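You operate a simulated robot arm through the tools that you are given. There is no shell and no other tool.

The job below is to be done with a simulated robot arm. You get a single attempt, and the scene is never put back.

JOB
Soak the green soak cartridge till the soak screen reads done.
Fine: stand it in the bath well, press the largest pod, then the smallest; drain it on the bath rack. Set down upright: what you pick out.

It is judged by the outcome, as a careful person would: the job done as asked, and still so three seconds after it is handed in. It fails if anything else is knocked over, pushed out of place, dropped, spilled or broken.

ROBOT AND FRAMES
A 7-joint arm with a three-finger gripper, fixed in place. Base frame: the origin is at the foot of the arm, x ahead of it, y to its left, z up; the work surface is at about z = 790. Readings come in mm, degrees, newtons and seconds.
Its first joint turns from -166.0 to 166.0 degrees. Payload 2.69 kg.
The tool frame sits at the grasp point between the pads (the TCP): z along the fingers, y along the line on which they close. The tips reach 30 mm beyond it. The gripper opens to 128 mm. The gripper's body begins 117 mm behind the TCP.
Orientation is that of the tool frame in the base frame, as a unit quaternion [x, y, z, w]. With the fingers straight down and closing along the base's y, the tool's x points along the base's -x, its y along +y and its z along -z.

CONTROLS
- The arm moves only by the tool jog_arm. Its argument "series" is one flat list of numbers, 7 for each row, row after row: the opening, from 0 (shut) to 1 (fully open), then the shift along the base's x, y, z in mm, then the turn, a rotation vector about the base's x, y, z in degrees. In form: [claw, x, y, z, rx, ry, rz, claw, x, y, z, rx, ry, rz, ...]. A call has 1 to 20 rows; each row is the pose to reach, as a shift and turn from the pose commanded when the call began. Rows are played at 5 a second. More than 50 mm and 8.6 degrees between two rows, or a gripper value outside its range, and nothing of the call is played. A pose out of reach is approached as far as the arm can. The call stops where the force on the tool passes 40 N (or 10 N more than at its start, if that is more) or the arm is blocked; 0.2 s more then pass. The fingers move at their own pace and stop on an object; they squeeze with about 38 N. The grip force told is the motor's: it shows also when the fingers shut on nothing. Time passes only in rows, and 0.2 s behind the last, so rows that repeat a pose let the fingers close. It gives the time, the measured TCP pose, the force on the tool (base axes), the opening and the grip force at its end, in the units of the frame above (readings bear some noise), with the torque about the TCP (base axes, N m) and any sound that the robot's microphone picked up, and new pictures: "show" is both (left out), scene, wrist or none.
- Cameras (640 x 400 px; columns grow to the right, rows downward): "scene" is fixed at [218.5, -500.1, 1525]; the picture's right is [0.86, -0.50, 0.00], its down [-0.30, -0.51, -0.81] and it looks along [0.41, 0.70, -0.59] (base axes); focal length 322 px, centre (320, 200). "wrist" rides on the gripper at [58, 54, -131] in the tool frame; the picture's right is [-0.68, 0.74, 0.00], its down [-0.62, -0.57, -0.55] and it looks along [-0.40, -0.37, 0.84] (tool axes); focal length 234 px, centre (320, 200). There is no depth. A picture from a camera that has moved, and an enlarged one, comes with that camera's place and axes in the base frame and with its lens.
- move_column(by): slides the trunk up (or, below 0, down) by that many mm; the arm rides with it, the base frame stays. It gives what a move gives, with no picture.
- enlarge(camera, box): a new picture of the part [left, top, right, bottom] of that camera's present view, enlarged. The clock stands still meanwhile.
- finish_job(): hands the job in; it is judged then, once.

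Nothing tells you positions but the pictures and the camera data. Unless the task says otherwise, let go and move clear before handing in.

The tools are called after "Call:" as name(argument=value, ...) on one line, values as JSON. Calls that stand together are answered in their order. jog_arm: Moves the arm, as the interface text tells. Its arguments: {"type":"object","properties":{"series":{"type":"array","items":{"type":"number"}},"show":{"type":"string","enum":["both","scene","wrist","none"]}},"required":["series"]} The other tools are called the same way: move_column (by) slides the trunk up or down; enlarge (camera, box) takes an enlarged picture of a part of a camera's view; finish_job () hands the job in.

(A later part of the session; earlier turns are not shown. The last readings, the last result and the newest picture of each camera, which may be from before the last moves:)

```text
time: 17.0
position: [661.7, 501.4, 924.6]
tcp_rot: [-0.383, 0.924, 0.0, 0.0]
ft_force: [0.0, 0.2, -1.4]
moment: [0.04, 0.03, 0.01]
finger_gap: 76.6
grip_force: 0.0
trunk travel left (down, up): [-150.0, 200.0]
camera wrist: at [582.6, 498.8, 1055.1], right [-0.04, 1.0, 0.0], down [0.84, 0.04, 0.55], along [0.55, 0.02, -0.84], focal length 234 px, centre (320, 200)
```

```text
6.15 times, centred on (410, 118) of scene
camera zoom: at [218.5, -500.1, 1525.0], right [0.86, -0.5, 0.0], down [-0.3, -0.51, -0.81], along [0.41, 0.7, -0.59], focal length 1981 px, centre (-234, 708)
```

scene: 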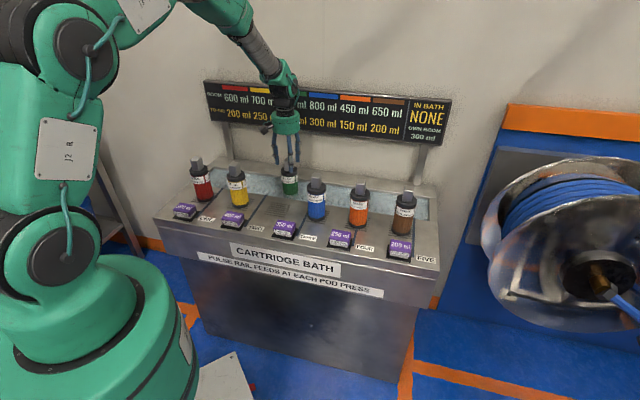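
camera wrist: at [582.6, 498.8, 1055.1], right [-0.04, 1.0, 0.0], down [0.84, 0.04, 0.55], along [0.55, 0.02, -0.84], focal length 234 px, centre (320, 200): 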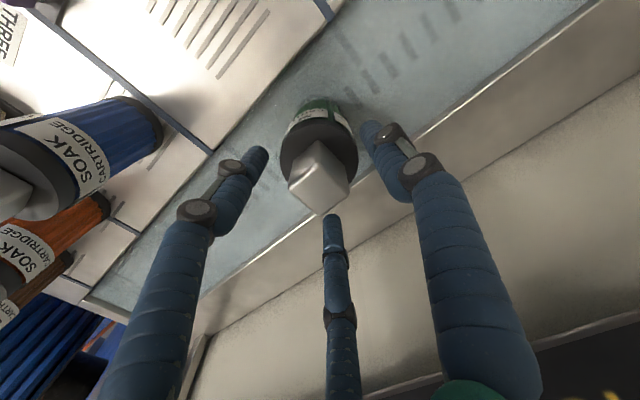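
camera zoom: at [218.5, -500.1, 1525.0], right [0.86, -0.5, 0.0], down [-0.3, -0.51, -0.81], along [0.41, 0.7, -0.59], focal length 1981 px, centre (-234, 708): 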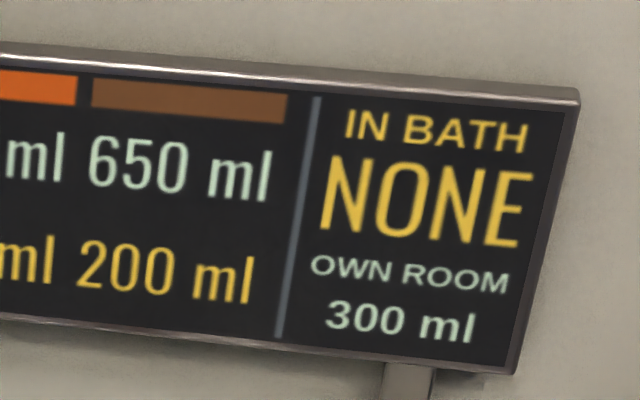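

Green now stands free and upright in the well. I'll open fully, rise straight up clear of everything, and see whether the screen recognises it.

Call:
jog_arm(series=[0.7, 0, 0, 0, 0, 0, 0, 0.7, 0, 0, 15, 0, 0, 0, 0.7, 0, 0, 40, 0, 0, 0, 0.7, 0, 0, 75, 0, 0, 0, 0.7, 0, 0, 110, 0, 0, 0, 0.7, -20, -20, 130, 0, 0, 0, 0.7, -50, -50, 140, 0, 0, 0, 0.7, -80, -80, 140, 0, 0, 0, 0.7, -110, -110, 140, 0, 0, 0, 0.5, -140, -140, 140, 0, 0, 0, 0.3, -150, -150, 140, 0, 0, 0])

Call:
enlarge(camera="scene", box=[240, 120, 340, 210])

Call:
enlarge(camera="scene", box=[200, 75, 460, 150])

Call:
enlarge(camera="wrist", box=[160, 0, 480, 200])

```text
time: 19.4
position: [512.6, 351.8, 1062.7]
tcp_rot: [-0.383, 0.924, 0.0, 0.0]
ft_force: [0.0, -1.4, 0.1]
moment: [0.03, -0.06, 0.0]
finger_gap: 38.6
grip_force: 0.1
trunk travel left (down, up): [-150.0, 200.0]
camera wrist: at [433.2, 349.5, 1194.6], right [-0.04, 1.0, 0.0], down [0.83, 0.04, 0.55], along [0.55, 0.02, -0.84], focal length 234 px, centre (320, 200)
```

scene: 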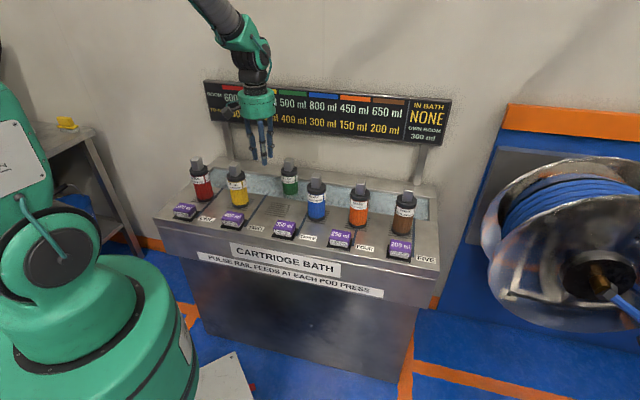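
wrist: 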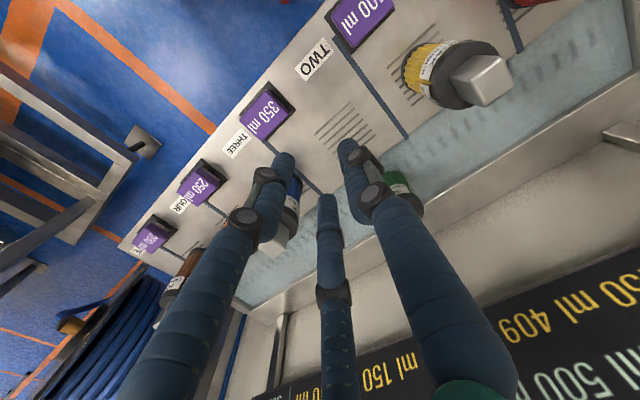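

```text
4.44 times, centred on (290, 165) of scene
camera zoom: at [218.5, -500.1, 1525.0], right [0.86, -0.5, 0.0], down [-0.3, -0.51, -0.81], along [0.41, 0.7, -0.59], focal length 1430 px, centre (453, 356)
```

zoom: 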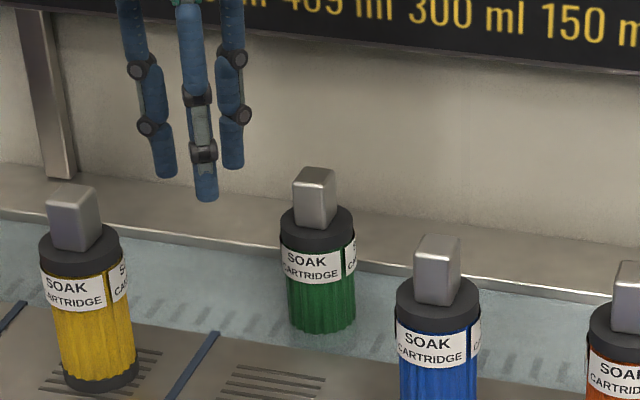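

```text
2.46 times, centred on (330, 112) of scene
camera zoom: at [218.5, -500.1, 1525.0], right [0.86, -0.5, 0.0], down [-0.3, -0.51, -0.81], along [0.41, 0.7, -0.59], focal length 792 px, centre (295, 415)
```

zoom: 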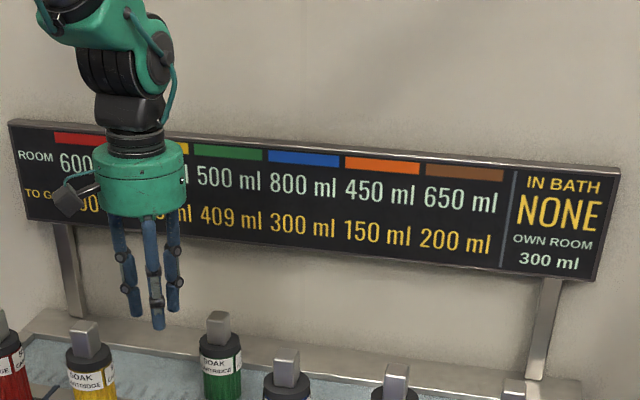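

```text
2.00 times, centred on (320, 100) of wrist
camera zoom: at [433.2, 349.5, 1194.6], right [-0.04, 1.0, 0.0], down [0.83, 0.04, 0.55], along [0.55, 0.02, -0.84], focal length 468 px, centre (320, 400)
```

zoom: 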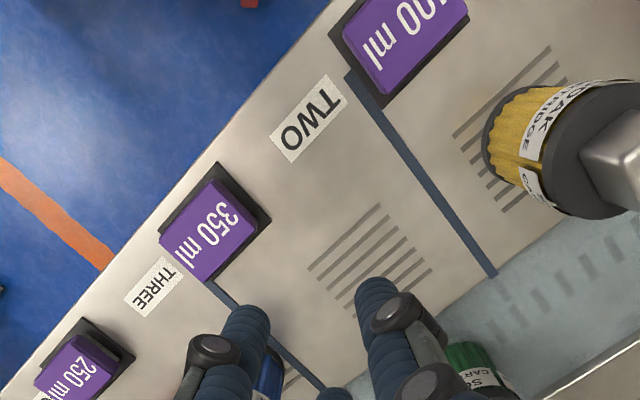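

Green stands alone and upright in the well, but the screen still reads NONE. It may lag, so I'll move over to the 400 ml pod (TWO) at a safe height with the fingers closed. I'll let some time pass and read the screen again before pressing anything.

Call:
jog_arm(series=[0.2, -20, 8, 0, 0, 0, 0, 0, -40, 16, -10, 0, 0, 0, 0, -60, 24, -20, 0, 0, 0, 0, -80, 32, -30, 0, 0, 0, 0, -100, 40, -40, 0, 0, 0, 0, -118, 47, -55, 0, 0, 0, 0, -118, 47, -65, 0, 0, 0, 0, -118, 47, -65, 0, 0, 0, 0, -118, 47, -65, 0, 0, 0, 0, -118, 47, -65, 0, 0, 0, 0, -118, 47, -65, 0, 0, 0, 0, -118, 47, -65, 0, 0, 0])

Call:
enlarge(camera="scene", box=[200, 75, 460, 150])

Call:
enlarge(camera="wrist", box=[200, 60, 440, 220])

Call:
enlarge(camera="scene", box=[200, 150, 340, 250])

```text
time: 22.0
position: [393.8, 397.6, 998.3]
tcp_rot: [-0.382, 0.924, 0.0, 0.0]
ft_force: [0.4, -0.4, 0.8]
moment: [0.0, 0.02, -0.04]
finger_gap: 2.0
grip_force: 31.8
trunk travel left (down, up): [-150.0, 200.0]
camera wrist: at [314.2, 395.3, 1130.2], right [-0.04, 1.0, 0.0], down [0.84, 0.04, 0.55], along [0.55, 0.02, -0.84], focal length 234 px, centre (320, 200)
```

scene: 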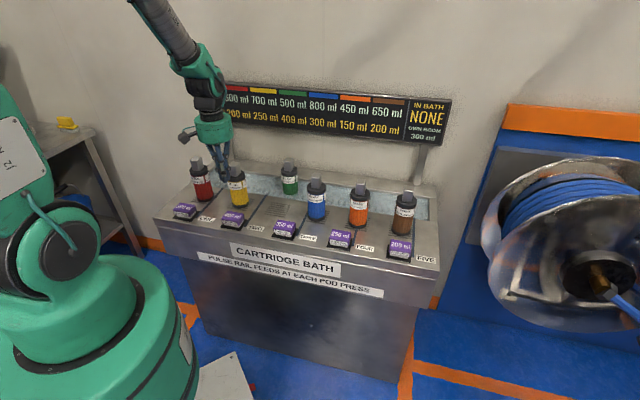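
wrist: 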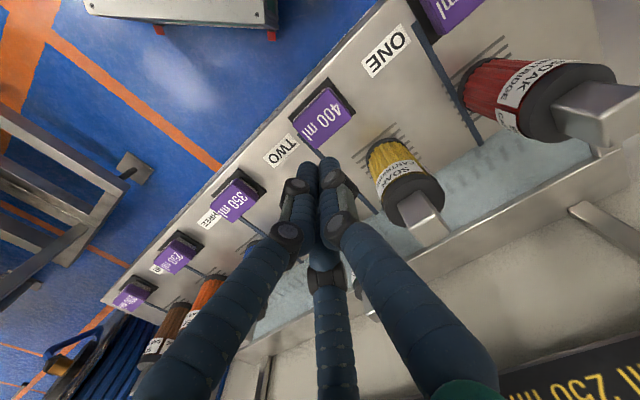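

```text
2.46 times, centred on (330, 112) of scene
camera zoom: at [218.5, -500.1, 1525.0], right [0.86, -0.5, 0.0], down [-0.3, -0.51, -0.81], along [0.41, 0.7, -0.59], focal length 792 px, centre (295, 415)
```

zoom: 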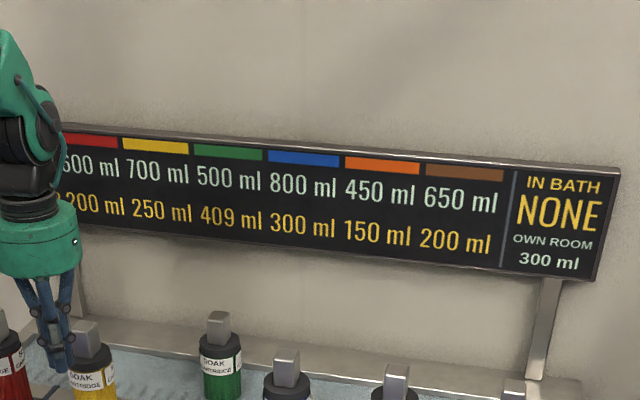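

```text
2.50 times, centred on (320, 140) of wrist
camera zoom: at [314.2, 395.3, 1130.2], right [-0.04, 1.0, 0.0], down [0.84, 0.04, 0.55], along [0.55, 0.02, -0.84], focal length 585 px, centre (320, 350)
```

zoom: 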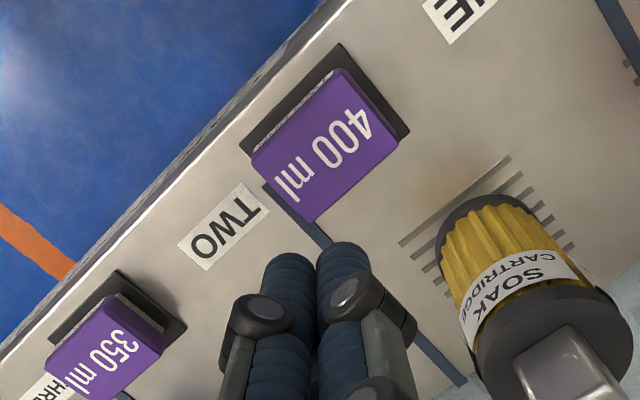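

```text
4.00 times, centred on (270, 200) of scene
camera zoom: at [218.5, -500.1, 1525.0], right [0.86, -0.5, 0.0], down [-0.3, -0.51, -0.81], along [0.41, 0.7, -0.59], focal length 1287 px, centre (520, 200)
```

zoom: 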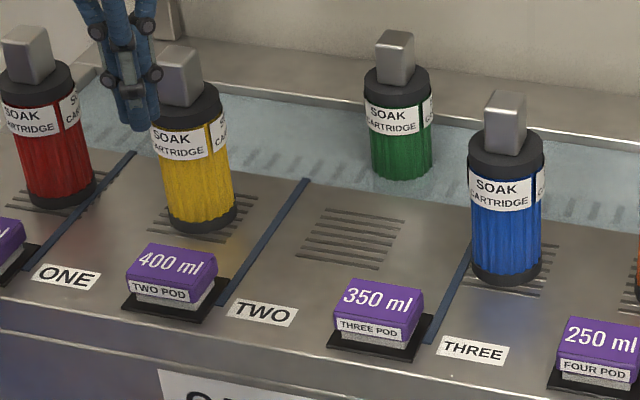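

The screen still says NONE five seconds after I let go. Before pressing 400 ml into a bath whose own room is 300, I want to be sure green is properly in the well, so I'll look along the well for any marked seat.

Call:
enlarge(camera="scene", box=[260, 150, 440, 240])

Call:
enlarge(camera="scene", box=[180, 140, 320, 220])

Call:
enlarge(camera="scene", box=[380, 170, 450, 240])

Call:
enlarge(camera="wrist", box=[420, 60, 640, 200])

```text
3.56 times, centred on (350, 195) of scene
camera zoom: at [218.5, -500.1, 1525.0], right [0.86, -0.5, 0.0], down [-0.3, -0.51, -0.81], along [0.41, 0.7, -0.59], focal length 1144 px, centre (213, 218)
```

zoom: 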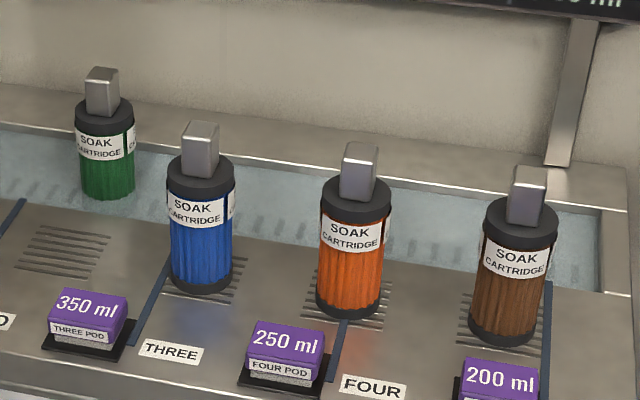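

```text
4.57 times, centred on (250, 180) of scene
camera zoom: at [218.5, -500.1, 1525.0], right [0.86, -0.5, 0.0], down [-0.3, -0.51, -0.81], along [0.41, 0.7, -0.59], focal length 1471 px, centre (640, 291)
```

zoom: 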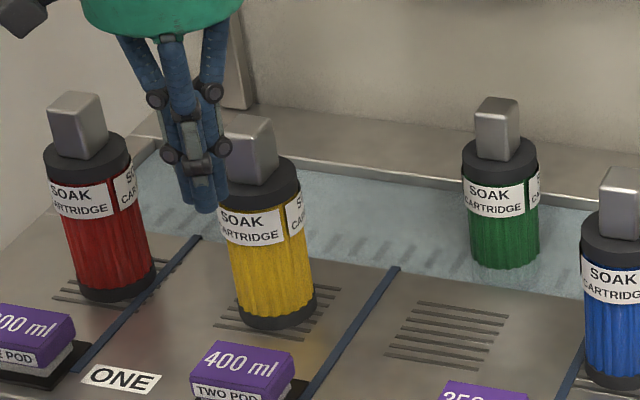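

```text
5.71 times, centred on (415, 205) of scene
camera zoom: at [218.5, -500.1, 1525.0], right [0.86, -0.5, 0.0], down [-0.3, -0.51, -0.81], along [0.41, 0.7, -0.59], focal length 1839 px, centre (-223, 171)
```

zoom: 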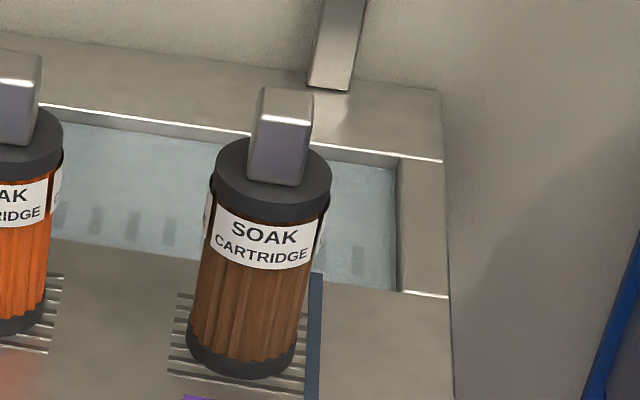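

```text
2.86 times, centred on (530, 130) of wrist
camera zoom: at [314.2, 395.3, 1130.2], right [-0.04, 1.0, 0.0], down [0.84, 0.04, 0.55], along [0.55, 0.02, -0.84], focal length 669 px, centre (-280, 400)
```

zoom: 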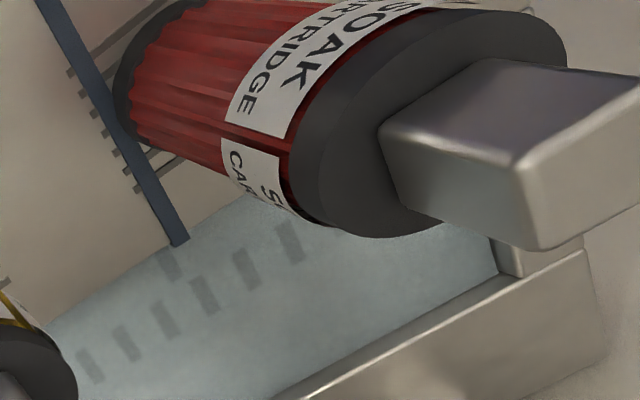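

The well is one uniform trough with no marked seat, and green stands squarely in it on the slotted rail. IN BATH may simply mean liquid in the bath. I'll line up over the 400 ml pod at about (390, 401), staying well above it, wait a few seconds, and read the screen again.

Call:
jog_arm(series=[0, -3.4, 3, -20, 0, 0, 0, 0, -3.4, 3, -50, 0, 0, 0, 0, -3.4, 3, -80, 0, 0, 0, 0, -3.4, 3, -105, 0, 0, 0, 0, -3.4, 3, -105, 0, 0, 0, 0, -3.4, 3, -105, 0, 0, 0, 0, -3.4, 3, -105, 0, 0, 0, 0, -3.4, 3, -105, 0, 0, 0, 0, -3.4, 3, -105, 0, 0, 0, 0, -3.4, 3, -105, 0, 0, 0, 0, -3.4, 3, -105, 0, 0, 0, 0, -3.4, 3, -105, 0, 0, 0, 0, -3.4, 3, -105, 0, 0, 0, 0, -3.4, 3, -105, 0, 0, 0, 0, -3.4, 3, -105, 0, 0, 0, 0, -3.4, 3, -105, 0, 0, 0])

Call:
enlarge(camera="scene", box=[220, 80, 460, 230])

Call:
enlarge(camera="wrist", box=[220, 80, 440, 220])

Call:
enlarge(camera="scene", box=[180, 130, 300, 230])

```text
time: 25.4
position: [391.9, 399.3, 893.5]
tcp_rot: [-0.383, 0.924, 0.0, 0.0]
ft_force: [0.4, 0.3, 0.1]
moment: [-0.02, 0.05, 0.0]
finger_gap: 2.5
grip_force: 31.8
trunk travel left (down, up): [-150.0, 200.0]
camera wrist: at [312.1, 396.8, 1024.4], right [-0.04, 1.0, 0.0], down [0.84, 0.04, 0.55], along [0.55, 0.02, -0.84], focal length 234 px, centre (320, 200)
```

scene: 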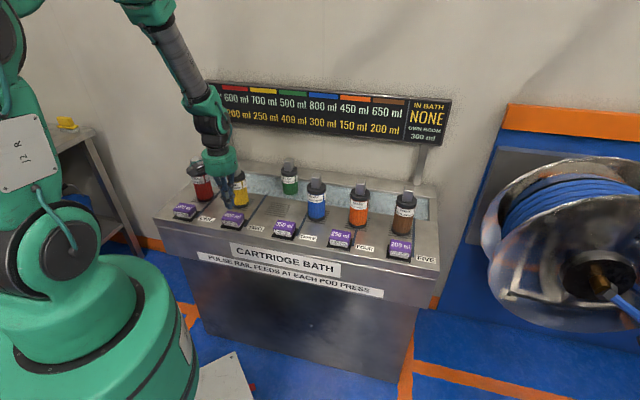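
wrist: 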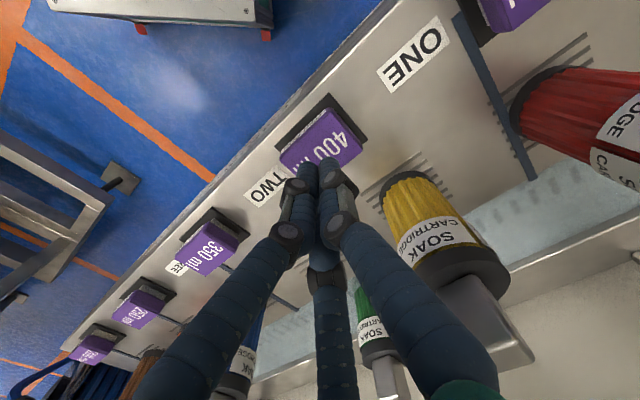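

```text
2.67 times, centred on (340, 155) of scene
camera zoom: at [218.5, -500.1, 1525.0], right [0.86, -0.5, 0.0], down [-0.3, -0.51, -0.81], along [0.41, 0.7, -0.59], focal length 858 px, centre (267, 320)
```

zoom: 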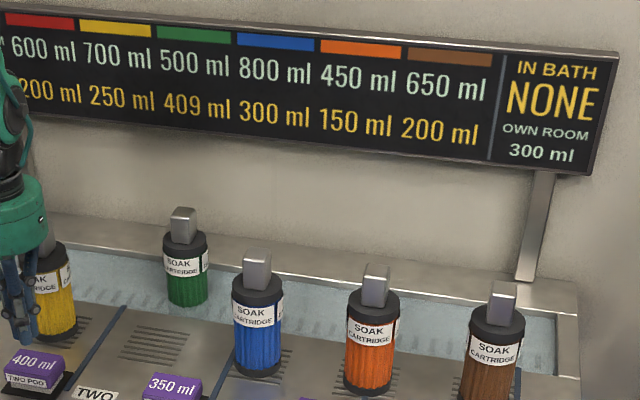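

```text
2.86 times, centred on (330, 150) of wrist
camera zoom: at [312.1, 396.8, 1024.4], right [-0.04, 1.0, 0.0], down [0.84, 0.04, 0.55], along [0.55, 0.02, -0.84], focal length 669 px, centre (291, 343)
```

zoom: 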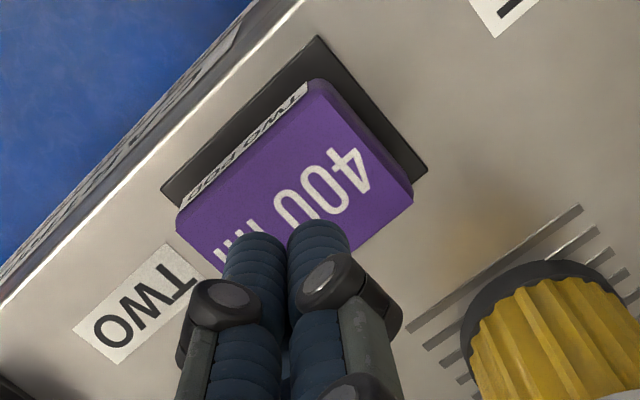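

```text
4.00 times, centred on (240, 180) of scene
camera zoom: at [218.5, -500.1, 1525.0], right [0.86, -0.5, 0.0], down [-0.3, -0.51, -0.81], along [0.41, 0.7, -0.59], focal length 1287 px, centre (640, 280)
```

zoom: 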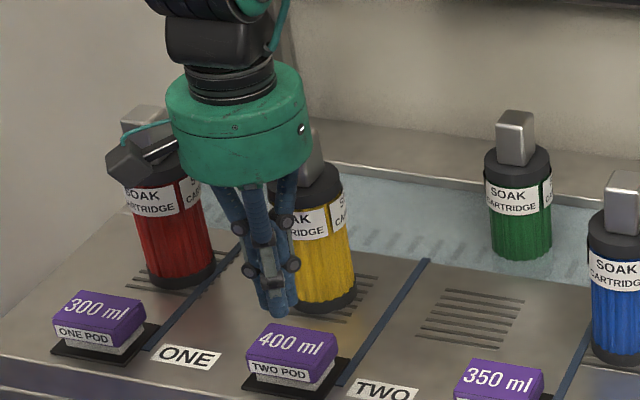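

I read IN BATH as most likely the liquid in the bath, since green plainly stands free in the well. 400 ml is within green's 500 room, and this is the step asked for. The closed fingertips are centred over the 400 ml pod, so I'll press slowly down with force monitoring.

Call:
jog_arm(series=[0, 0, 1, -12, 0, 0, 0, 0, 0, 1, -22, 0, 0, 0, 0, 0, 1, -27, 0, 0, 0, 0, 0, 1, -30, 0, 0, 0, 0, 0, 1, -33, 0, 0, 0, 0, 0, 1, -36, 0, 0, 0], show="both")

Call:
enlarge(camera="scene", box=[180, 150, 280, 240])

```text
time: 26.8
position: [391.4, 400.9, 857.7]
tcp_rot: [-0.382, 0.924, 0.001, 0.001]
ft_force: [-0.2, 0.1, -0.1]
moment: [-0.02, 0.04, 0.03]
finger_gap: 1.9
grip_force: 31.1
trunk travel left (down, up): [-150.0, 200.0]
camera wrist: at [311.3, 398.8, 988.5], right [-0.04, 1.0, 0.0], down [0.84, 0.04, 0.55], along [0.55, 0.02, -0.84], focal length 234 px, centre (320, 200)
```

scene: 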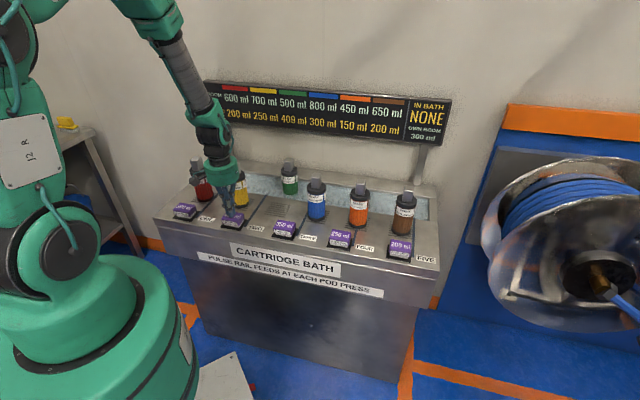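
wrist: 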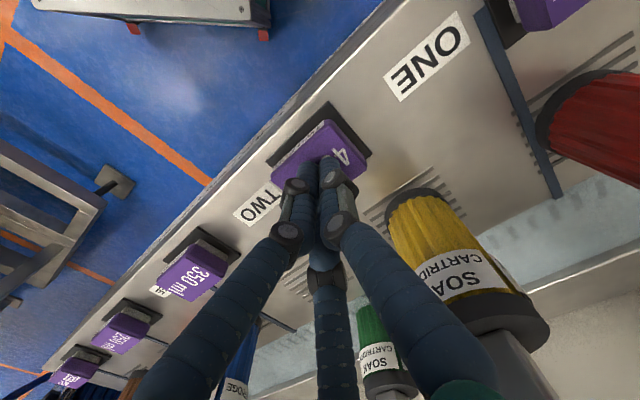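

```text
4.44 times, centred on (230, 195) of scene
camera zoom: at [218.5, -500.1, 1525.0], right [0.86, -0.5, 0.0], down [-0.3, -0.51, -0.81], along [0.41, 0.7, -0.59], focal length 1430 px, centre (720, 222)
```

zoom: 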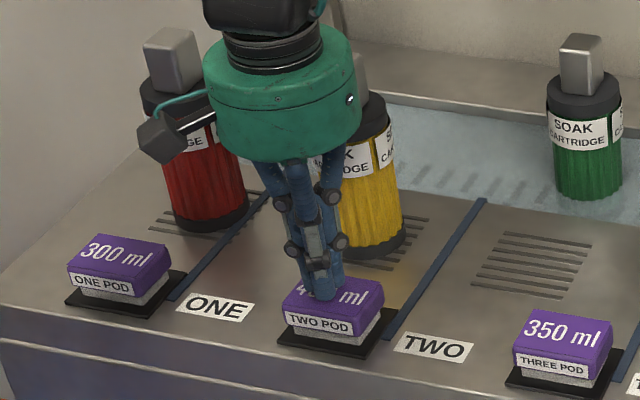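

The tips are just above the pod top. Continuing down in 2 to 3 mm rows until the press registers.

Call:
jog_arm(series=[0, 0, 0, -3, 0, 0, 0, 0, 0, 0, -6, 0, 0, 0, 0, 0, 0, -8, 0, 0, 0, 0, 0, 0, -10, 0, 0, 0], show="scene")

Call:
enlarge(camera="scene", box=[180, 150, 280, 240])

Call:
enlarge(camera="scene", box=[220, 80, 460, 230])

```text
time: 27.8
position: [390.9, 402.3, 848.1]
tcp_rot: [-0.384, 0.924, 0.0, 0.0]
ft_force: [1.1, -1.8, 3.4]
moment: [-0.02, -0.02, -0.02]
finger_gap: 6.0
grip_force: 31.4
trunk travel left (down, up): [-150.0, 200.0]
```

scene: 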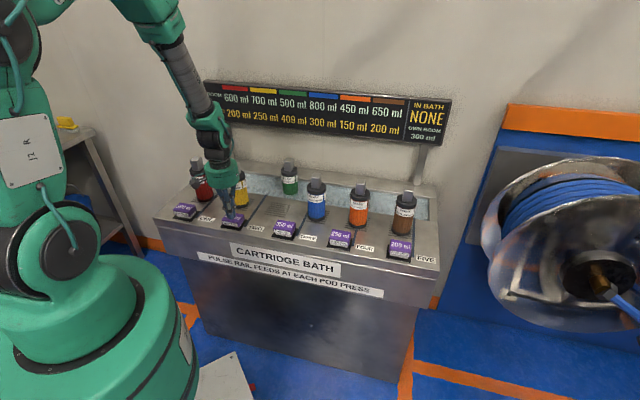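

```text
4.44 times, centred on (230, 195) of scene
camera zoom: at [218.5, -500.1, 1525.0], right [0.86, -0.5, 0.0], down [-0.3, -0.51, -0.81], along [0.41, 0.7, -0.59], focal length 1430 px, centre (720, 222)
```

zoom: 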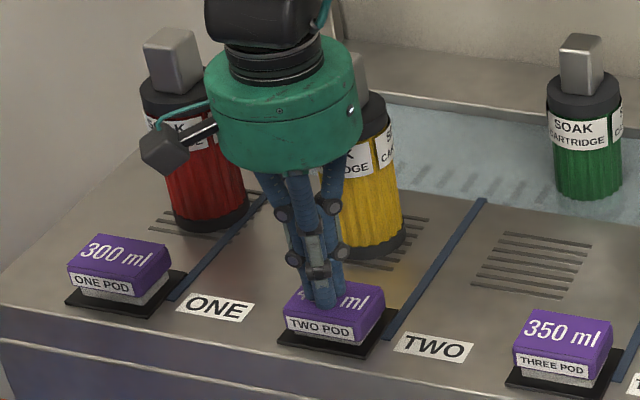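

```text
2.67 times, centred on (340, 155) of scene
camera zoom: at [218.5, -500.1, 1525.0], right [0.86, -0.5, 0.0], down [-0.3, -0.51, -0.81], along [0.41, 0.7, -0.59], focal length 858 px, centre (267, 320)
```

zoom: 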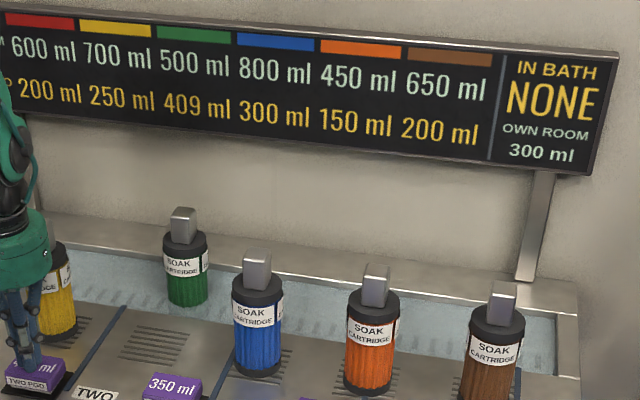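

The pod has started to sink, at about 3 to 4 N, and the screen has not changed. I'll press a little further.

Call:
jog_arm(series=[0, 0, 0, -2, 0, 0, 0, 0, 0, 0, -4, 0, 0, 0, 0, 0, 0, -6, 0, 0, 0], show="scene")

Call:
enlarge(camera="scene", box=[180, 150, 280, 240])

Call:
enlarge(camera="scene", box=[220, 80, 460, 230])

```text
time: 28.6
position: [391.1, 402.7, 843.0]
tcp_rot: [-0.382, 0.924, -0.001, -0.001]
ft_force: [-7.2, -0.6, 17.2]
moment: [-0.05, 0.25, 0.0]
finger_gap: 6.2
grip_force: 32.0
trunk travel left (down, up): [-150.0, 200.0]
```

scene: 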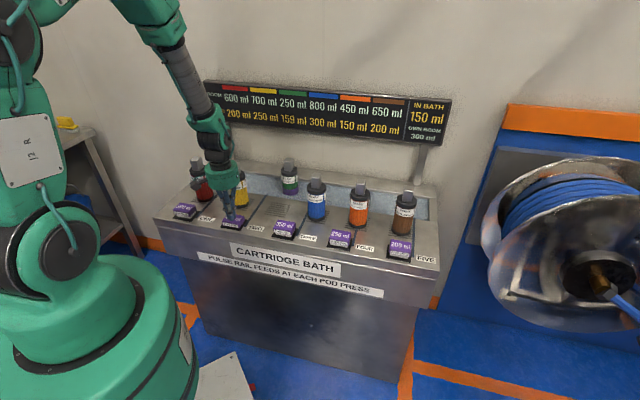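

```text
4.44 times, centred on (230, 195) of scene
camera zoom: at [218.5, -500.1, 1525.0], right [0.86, -0.5, 0.0], down [-0.3, -0.51, -0.81], along [0.41, 0.7, -0.59], focal length 1430 px, centre (720, 222)
```

zoom: 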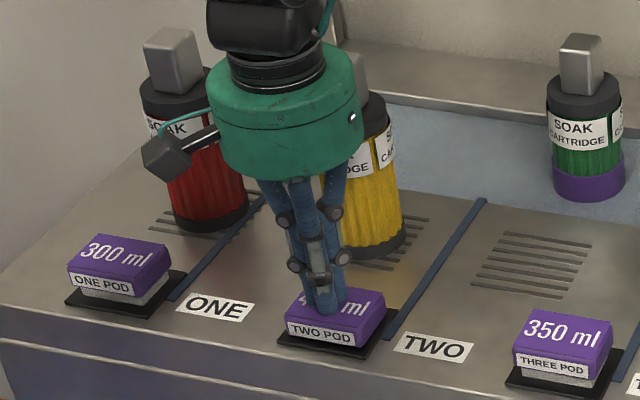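

```text
2.67 times, centred on (340, 155) of scene
camera zoom: at [218.5, -500.1, 1525.0], right [0.86, -0.5, 0.0], down [-0.3, -0.51, -0.81], along [0.41, 0.7, -0.59], focal length 858 px, centre (267, 320)
```

zoom: 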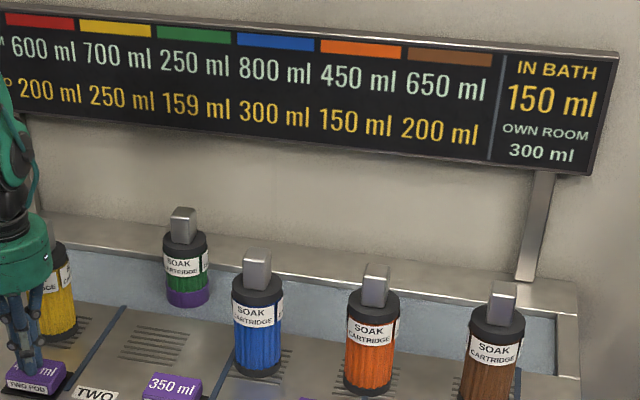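

The press registered: green is at room 250 and to go 159, with 150 ml left in the bath, whose own room is 300. So IN BATH does mean liquid. I'll lift straight off the pod and watch whether the numbers settle.

Call:
jog_arm(series=[0, 0, 0, 8, 0, 0, 0, 0, 0, 0, 25, 0, 0, 0, 0, 0, 0, 60, 0, 0, 0, 0, 0, 0, 100, 0, 0, 0, 0, 0, 0, 140, 0, 0, 0, 0, 0, 0, 160, 0, 0, 0], show="scene")

Call:
enlarge(camera="scene", box=[220, 80, 460, 230])

Call:
enlarge(camera="scene", box=[180, 150, 320, 240])

```text
time: 30.0
position: [391.8, 402.7, 1002.6]
tcp_rot: [-0.383, 0.924, -0.001, 0.001]
ft_force: [0.1, 0.1, 0.6]
moment: [0.03, -0.03, 0.02]
finger_gap: 2.0
grip_force: 31.9
trunk travel left (down, up): [-150.0, 200.0]
```

scene: 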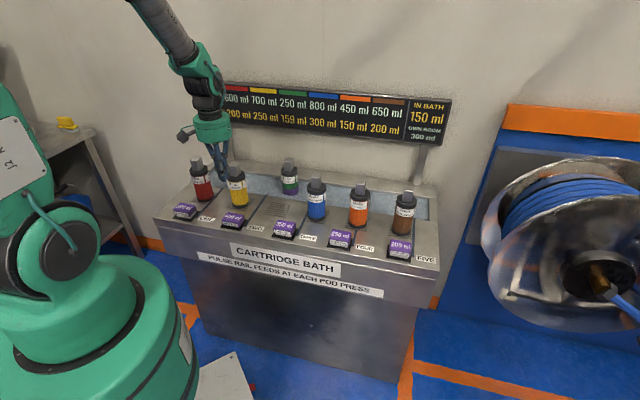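

```text
2.67 times, centred on (340, 155) of scene
camera zoom: at [218.5, -500.1, 1525.0], right [0.86, -0.5, 0.0], down [-0.3, -0.51, -0.81], along [0.41, 0.7, -0.59], focal length 858 px, centre (267, 320)
```

zoom: 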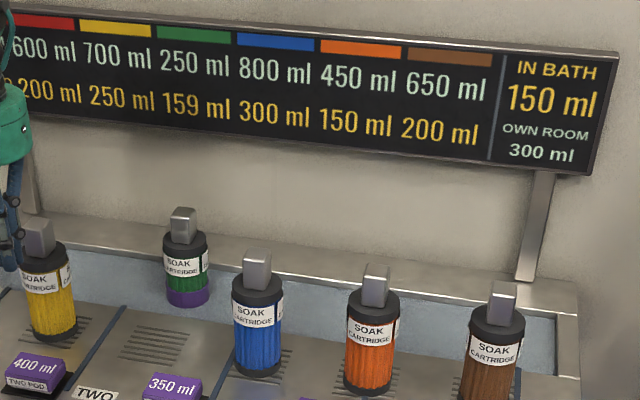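

```text
4.44 times, centred on (250, 195) of scene
camera zoom: at [218.5, -500.1, 1525.0], right [0.86, -0.5, 0.0], down [-0.3, -0.51, -0.81], along [0.41, 0.7, -0.59], focal length 1430 px, centre (631, 222)
```

zoom: 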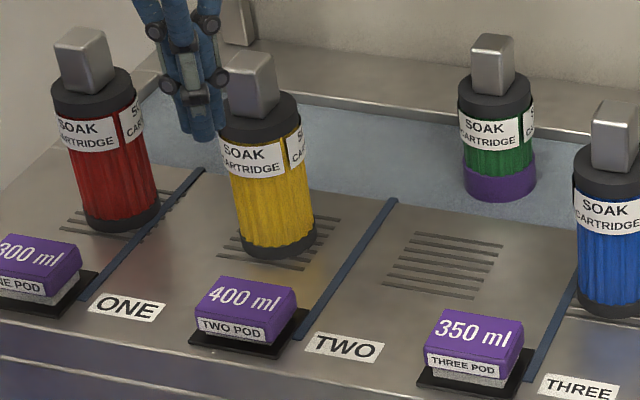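

The pod sprang back and the numbers hold steady at 150 ml in the bath and 159 to go. Adding 200 more stays within the combined room. Next I'll travel along the front, above all the tops, to the smallest pod (200 ml, FIVE) at about (795, 3).

Call:
jog_arm(series=[0, 14, -14, 0, 0, 0, 0, 0, 42, -42, 0, 0, 0, 0, 0, 70, -70, 0, 0, 0, 0, 0, 98, -98, 0, 0, 0, 0, 0, 126, -126, 0, 0, 0, 0, 0, 154, -154, 0, 0, 0, 0, 0, 182, -182, 0, 0, 0, 0, 0, 210, -210, 0, 0, 0, 0, 0, 238, -238, 0, 0, 0, 0, 0, 266, -266, 0, 0, 0, 0, 0, 294, -294, 0, 0, 0, 0, 0, 322, -322, 0, 0, 0, 0, 0, 350, -350, 0, 0, 0, 0, 0, 378, -378, 0, 0, 0, 0, 0, 394, -397, 0, 0, 0, 0, 0, 394, -397, 0, 0, 0, 0])

Call:
enlarge(camera="wrist", box=[200, 60, 440, 220])

Call:
enlarge(camera="scene", box=[200, 75, 460, 150])

```text
time: 33.4
position: [783.4, 4.7, 1002.4]
tcp_rot: [-0.383, 0.924, -0.001, 0.0]
ft_force: [-0.1, -0.8, 0.1]
moment: [0.03, 0.02, -0.01]
finger_gap: 2.2
grip_force: 31.1
trunk travel left (down, up): [-150.0, 200.0]
camera wrist: at [704.2, 2.3, 1132.8], right [-0.04, 1.0, 0.0], down [0.84, 0.04, 0.55], along [0.55, 0.02, -0.84], focal length 234 px, centre (320, 200)
```

scene: 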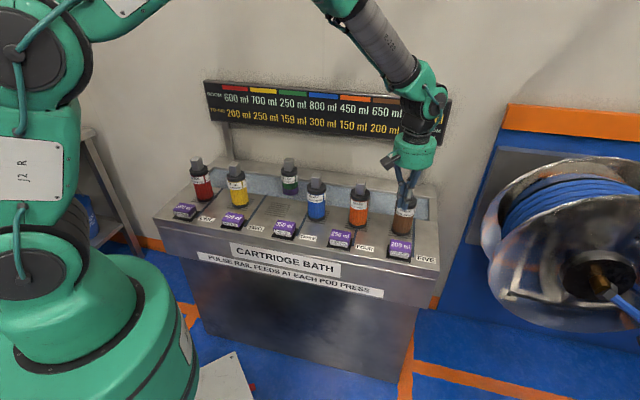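
wrist: 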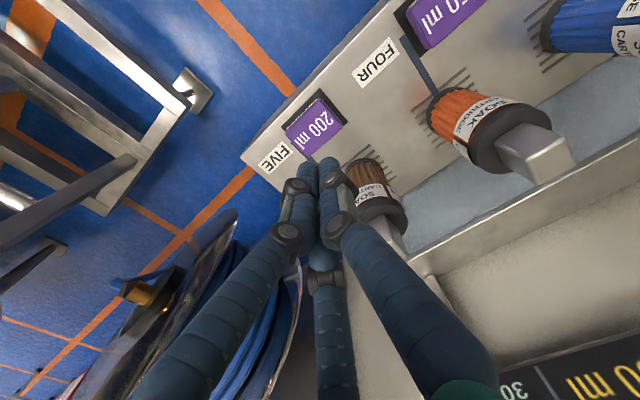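

```text
2.50 times, centred on (320, 140) of wrist
camera zoom: at [704.2, 2.3, 1132.8], right [-0.04, 1.0, 0.0], down [0.84, 0.04, 0.55], along [0.55, 0.02, -0.84], focal length 585 px, centre (320, 350)
```

zoom: 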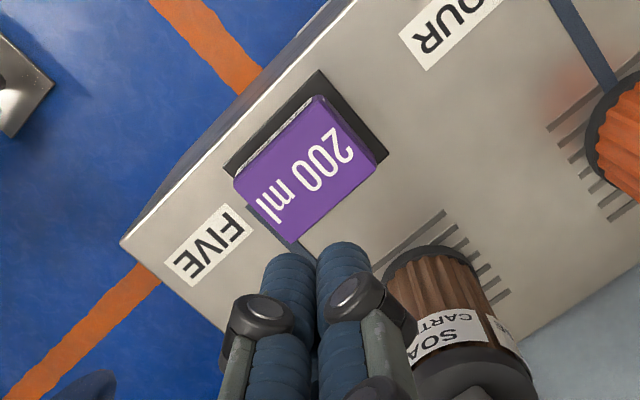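

```text
2.46 times, centred on (330, 112) of scene
camera zoom: at [218.5, -500.1, 1525.0], right [0.86, -0.5, 0.0], down [-0.3, -0.51, -0.81], along [0.41, 0.7, -0.59], focal length 792 px, centre (295, 415)
```

zoom: 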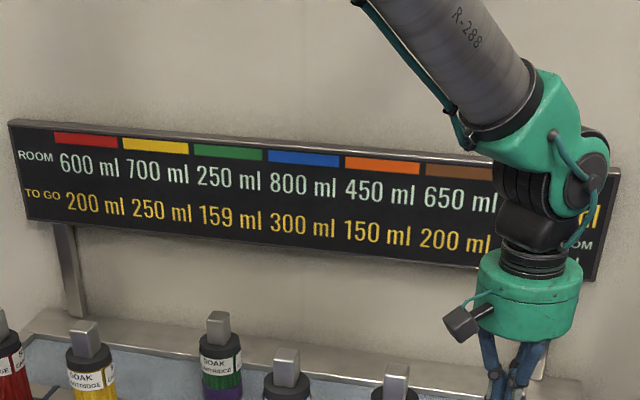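

I place the 200 ml pod at about (793, -2). I'll shift onto it and come down to just above.

Call:
jog_arm(series=[0, 5, -4, -5, 0, 0, 0, 0, 9.3, -7, -25, 0, 0, 0, 0, 9.3, -7, -55, 0, 0, 0, 0, 9.3, -7, -85, 0, 0, 0, 0, 9.3, -7, -110, 0, 0, 0, 0, 9.3, -7, -125, 0, 0, 0, 0, 9.3, -7, -125, 0, 0, 0])

Call:
enlarge(camera="wrist", box=[220, 80, 440, 220])

Call:
enlarge(camera="scene", box=[350, 150, 460, 270])

```text
time: 35.0
position: [796.1, -1.4, 876.4]
tcp_rot: [-0.383, 0.924, 0.0, 0.0]
ft_force: [0.0, -0.3, 0.3]
moment: [0.01, 0.01, 0.02]
finger_gap: 2.0
grip_force: 31.7
trunk travel left (down, up): [-150.0, 200.0]
camera wrist: at [715.3, -3.7, 1006.8], right [-0.04, 1.0, 0.0], down [0.84, 0.04, 0.55], along [0.55, 0.02, -0.84], focal length 234 px, centre (320, 200)
```

scene: 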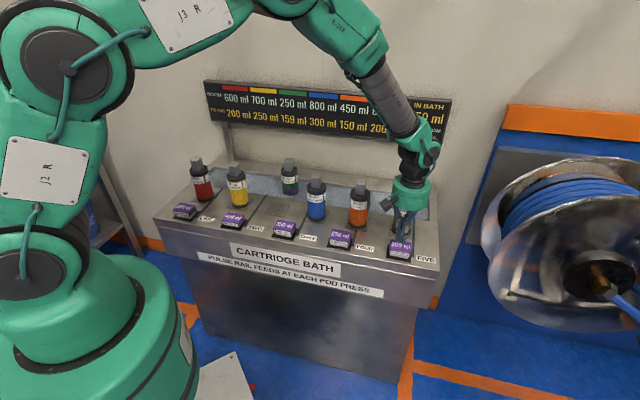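
wrist: 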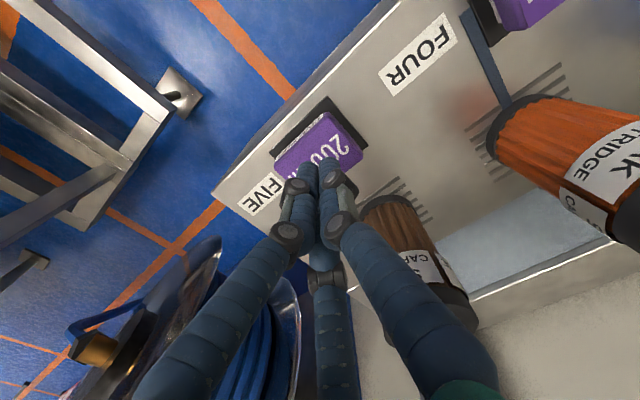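

```text
2.86 times, centred on (330, 150) of wrist
camera zoom: at [715.3, -3.7, 1006.8], right [-0.04, 1.0, 0.0], down [0.84, 0.04, 0.55], along [0.55, 0.02, -0.84], focal length 669 px, centre (291, 343)
```

zoom: 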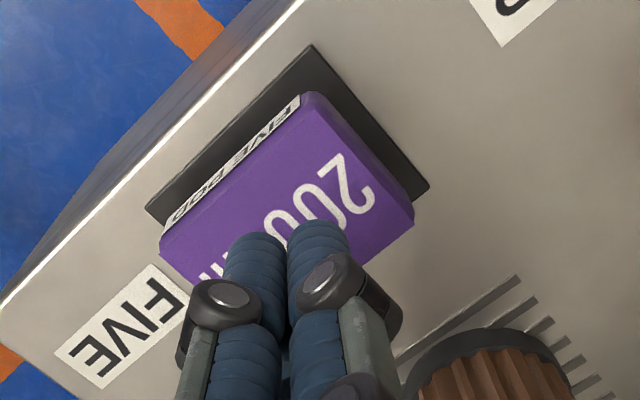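

```text
3.33 times, centred on (405, 210) of scene
camera zoom: at [218.5, -500.1, 1525.0], right [0.86, -0.5, 0.0], down [-0.3, -0.51, -0.81], along [0.41, 0.7, -0.59], focal length 1073 px, centre (37, 167)
```

zoom: 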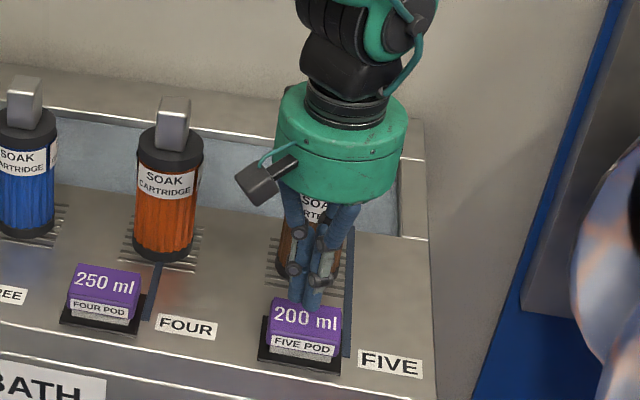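

The tips are centred over the 200 ml pod. Pressing down slowly in small rows, as I did before.

Call:
jog_arm(series=[0, -1.5, -1, -8, 0, 0, 0, 0, -1.5, -1, -15, 0, 0, 0, 0, -1.5, -1, -20, 0, 0, 0, 0, -1.5, -1, -24, 0, 0, 0, 0, -1.5, -1, -27, 0, 0, 0, 0, -1.5, -1, -29, 0, 0, 0], show="scene")

Call:
enlarge(camera="scene", box=[350, 150, 460, 270])

Call:
enlarge(camera="scene", box=[200, 75, 460, 210])

```text
time: 36.4
position: [792.0, -2.1, 848.2]
tcp_rot: [-0.383, 0.924, 0.0, 0.0]
ft_force: [1.5, -1.6, 2.9]
moment: [-0.04, -0.01, 0.0]
finger_gap: 6.3
grip_force: 31.1
trunk travel left (down, up): [-150.0, 200.0]
```

scene: 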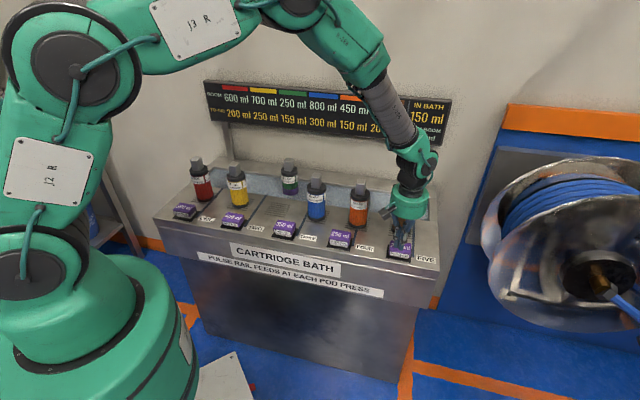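

```text
3.33 times, centred on (405, 210) of scene
camera zoom: at [218.5, -500.1, 1525.0], right [0.86, -0.5, 0.0], down [-0.3, -0.51, -0.81], along [0.41, 0.7, -0.59], focal length 1073 px, centre (37, 167)
```

zoom: 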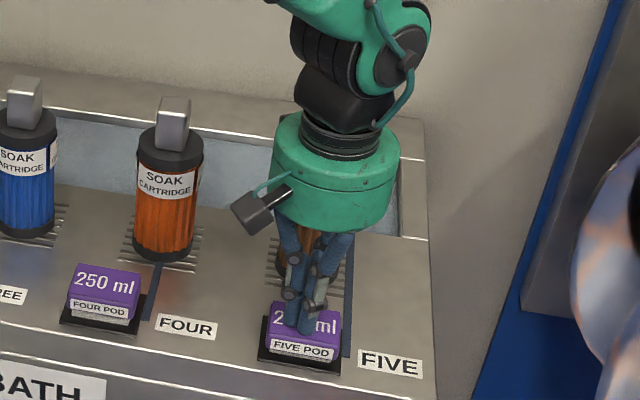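

```text
2.46 times, centred on (330, 142) of scene
camera zoom: at [218.5, -500.1, 1525.0], right [0.86, -0.5, 0.0], down [-0.3, -0.51, -0.81], along [0.41, 0.7, -0.59], focal length 792 px, centre (295, 342)
```

zoom: 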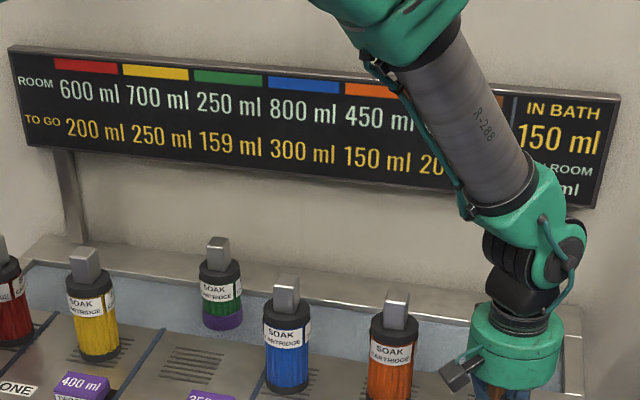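

Call:
jog_arm(series=[0, 0, 0, -2, 0, 0, 0, 0, 0, 0, -4, 0, 0, 0, 0, 0, 0, -6, 0, 0, 0], show="scene")

Call:
enlarge(camera="scene", box=[200, 75, 460, 210])

Call:
enlarge(camera="scene", box=[350, 150, 460, 270])

```text
time: 37.2
position: [793.1, -2.0, 843.2]
tcp_rot: [-0.382, 0.924, 0.0, 0.0]
ft_force: [0.0, 2.7, 8.4]
moment: [0.04, 0.03, -0.02]
finger_gap: 5.9
grip_force: 31.5
trunk travel left (down, up): [-150.0, 200.0]
```

scene: 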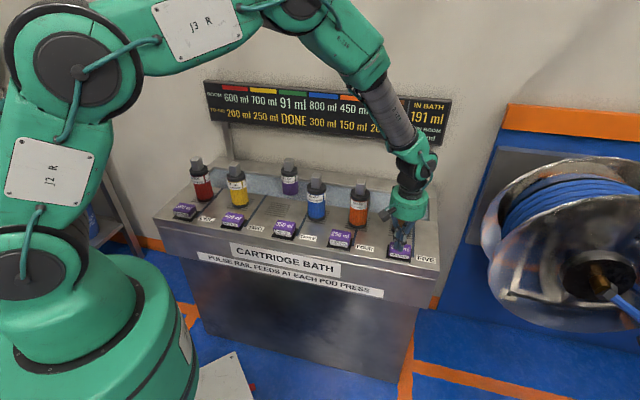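

```text
2.46 times, centred on (330, 142) of scene
camera zoom: at [218.5, -500.1, 1525.0], right [0.86, -0.5, 0.0], down [-0.3, -0.51, -0.81], along [0.41, 0.7, -0.59], focal length 792 px, centre (295, 342)
```

zoom: 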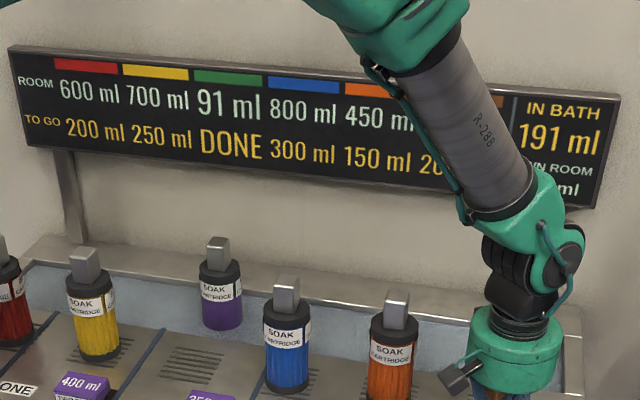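

```text
3.33 times, centred on (405, 210) of scene
camera zoom: at [218.5, -500.1, 1525.0], right [0.86, -0.5, 0.0], down [-0.3, -0.51, -0.81], along [0.41, 0.7, -0.59], focal length 1073 px, centre (37, 167)
```

zoom: 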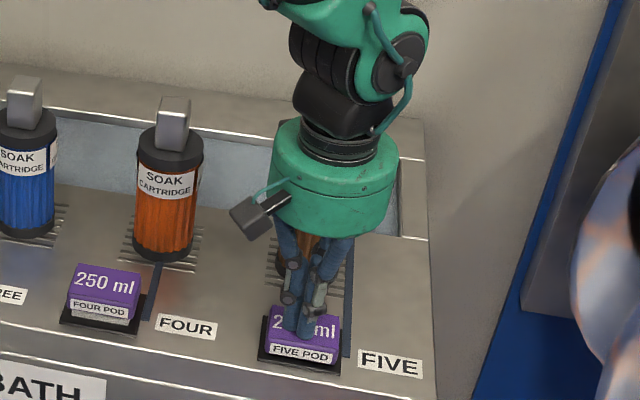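

The screen reads DONE for green, with room 91 left and 191 ml in the bath, below its 300. I'll lift straight off the pod, go up, and travel back along the front to a point in front of green.

Call:
jog_arm(series=[0, 0, 0, 8, 0, 0, 0, 0, 0, 0, 30, 0, 0, 0, 0, 0, 0, 70, 0, 0, 0, 0, 0, 0, 115, 0, 0, 0, 0, 0, 0, 160, 0, 0, 0, 0, -10, 10, 200, 0, 0, 0, 0, -36, 36, 200, 0, 0, 0, 0, -64, 64, 200, 0, 0, 0, 0, -92, 92, 200, 0, 0, 0, 0, -120, 120, 200, 0, 0, 0, 0, -148, 148, 200, 0, 0, 0, 0, -176, 176, 200, 0, 0, 0, 0, -204, 204, 200, 0, 0, 0, 0, -232, 232, 200, 0, 0, 0, 0, -260, 260, 200, 0, 0, 0, 0, -288, 288, 200, 0, 0, 0, 0, -310, 310, 200, 0, 0, 0, 0, -318, 317, 200, 0, 0, 0, 0, -318, 317, 200, 0, 0, 0], show="scene")

Call:
enlarge(camera="scene", box=[200, 75, 460, 230])

```text
time: 41.2
position: [474.1, 314.1, 1042.5]
tcp_rot: [-0.383, 0.924, 0.0, 0.0]
ft_force: [-0.1, -0.5, -0.5]
moment: [0.01, -0.02, -0.01]
finger_gap: 2.1
grip_force: 31.4
trunk travel left (down, up): [-150.0, 200.0]
```

scene: 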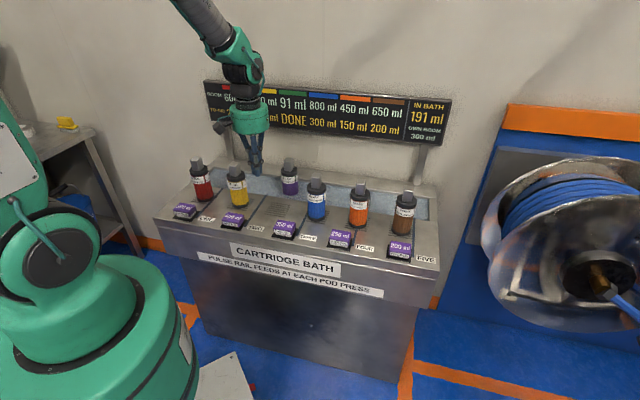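

```text
2.46 times, centred on (330, 152) of scene
camera zoom: at [218.5, -500.1, 1525.0], right [0.86, -0.5, 0.0], down [-0.3, -0.51, -0.81], along [0.41, 0.7, -0.59], focal length 792 px, centre (295, 317)
```

zoom: 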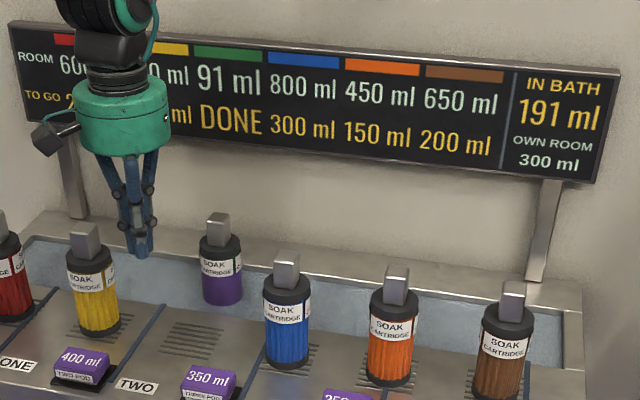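

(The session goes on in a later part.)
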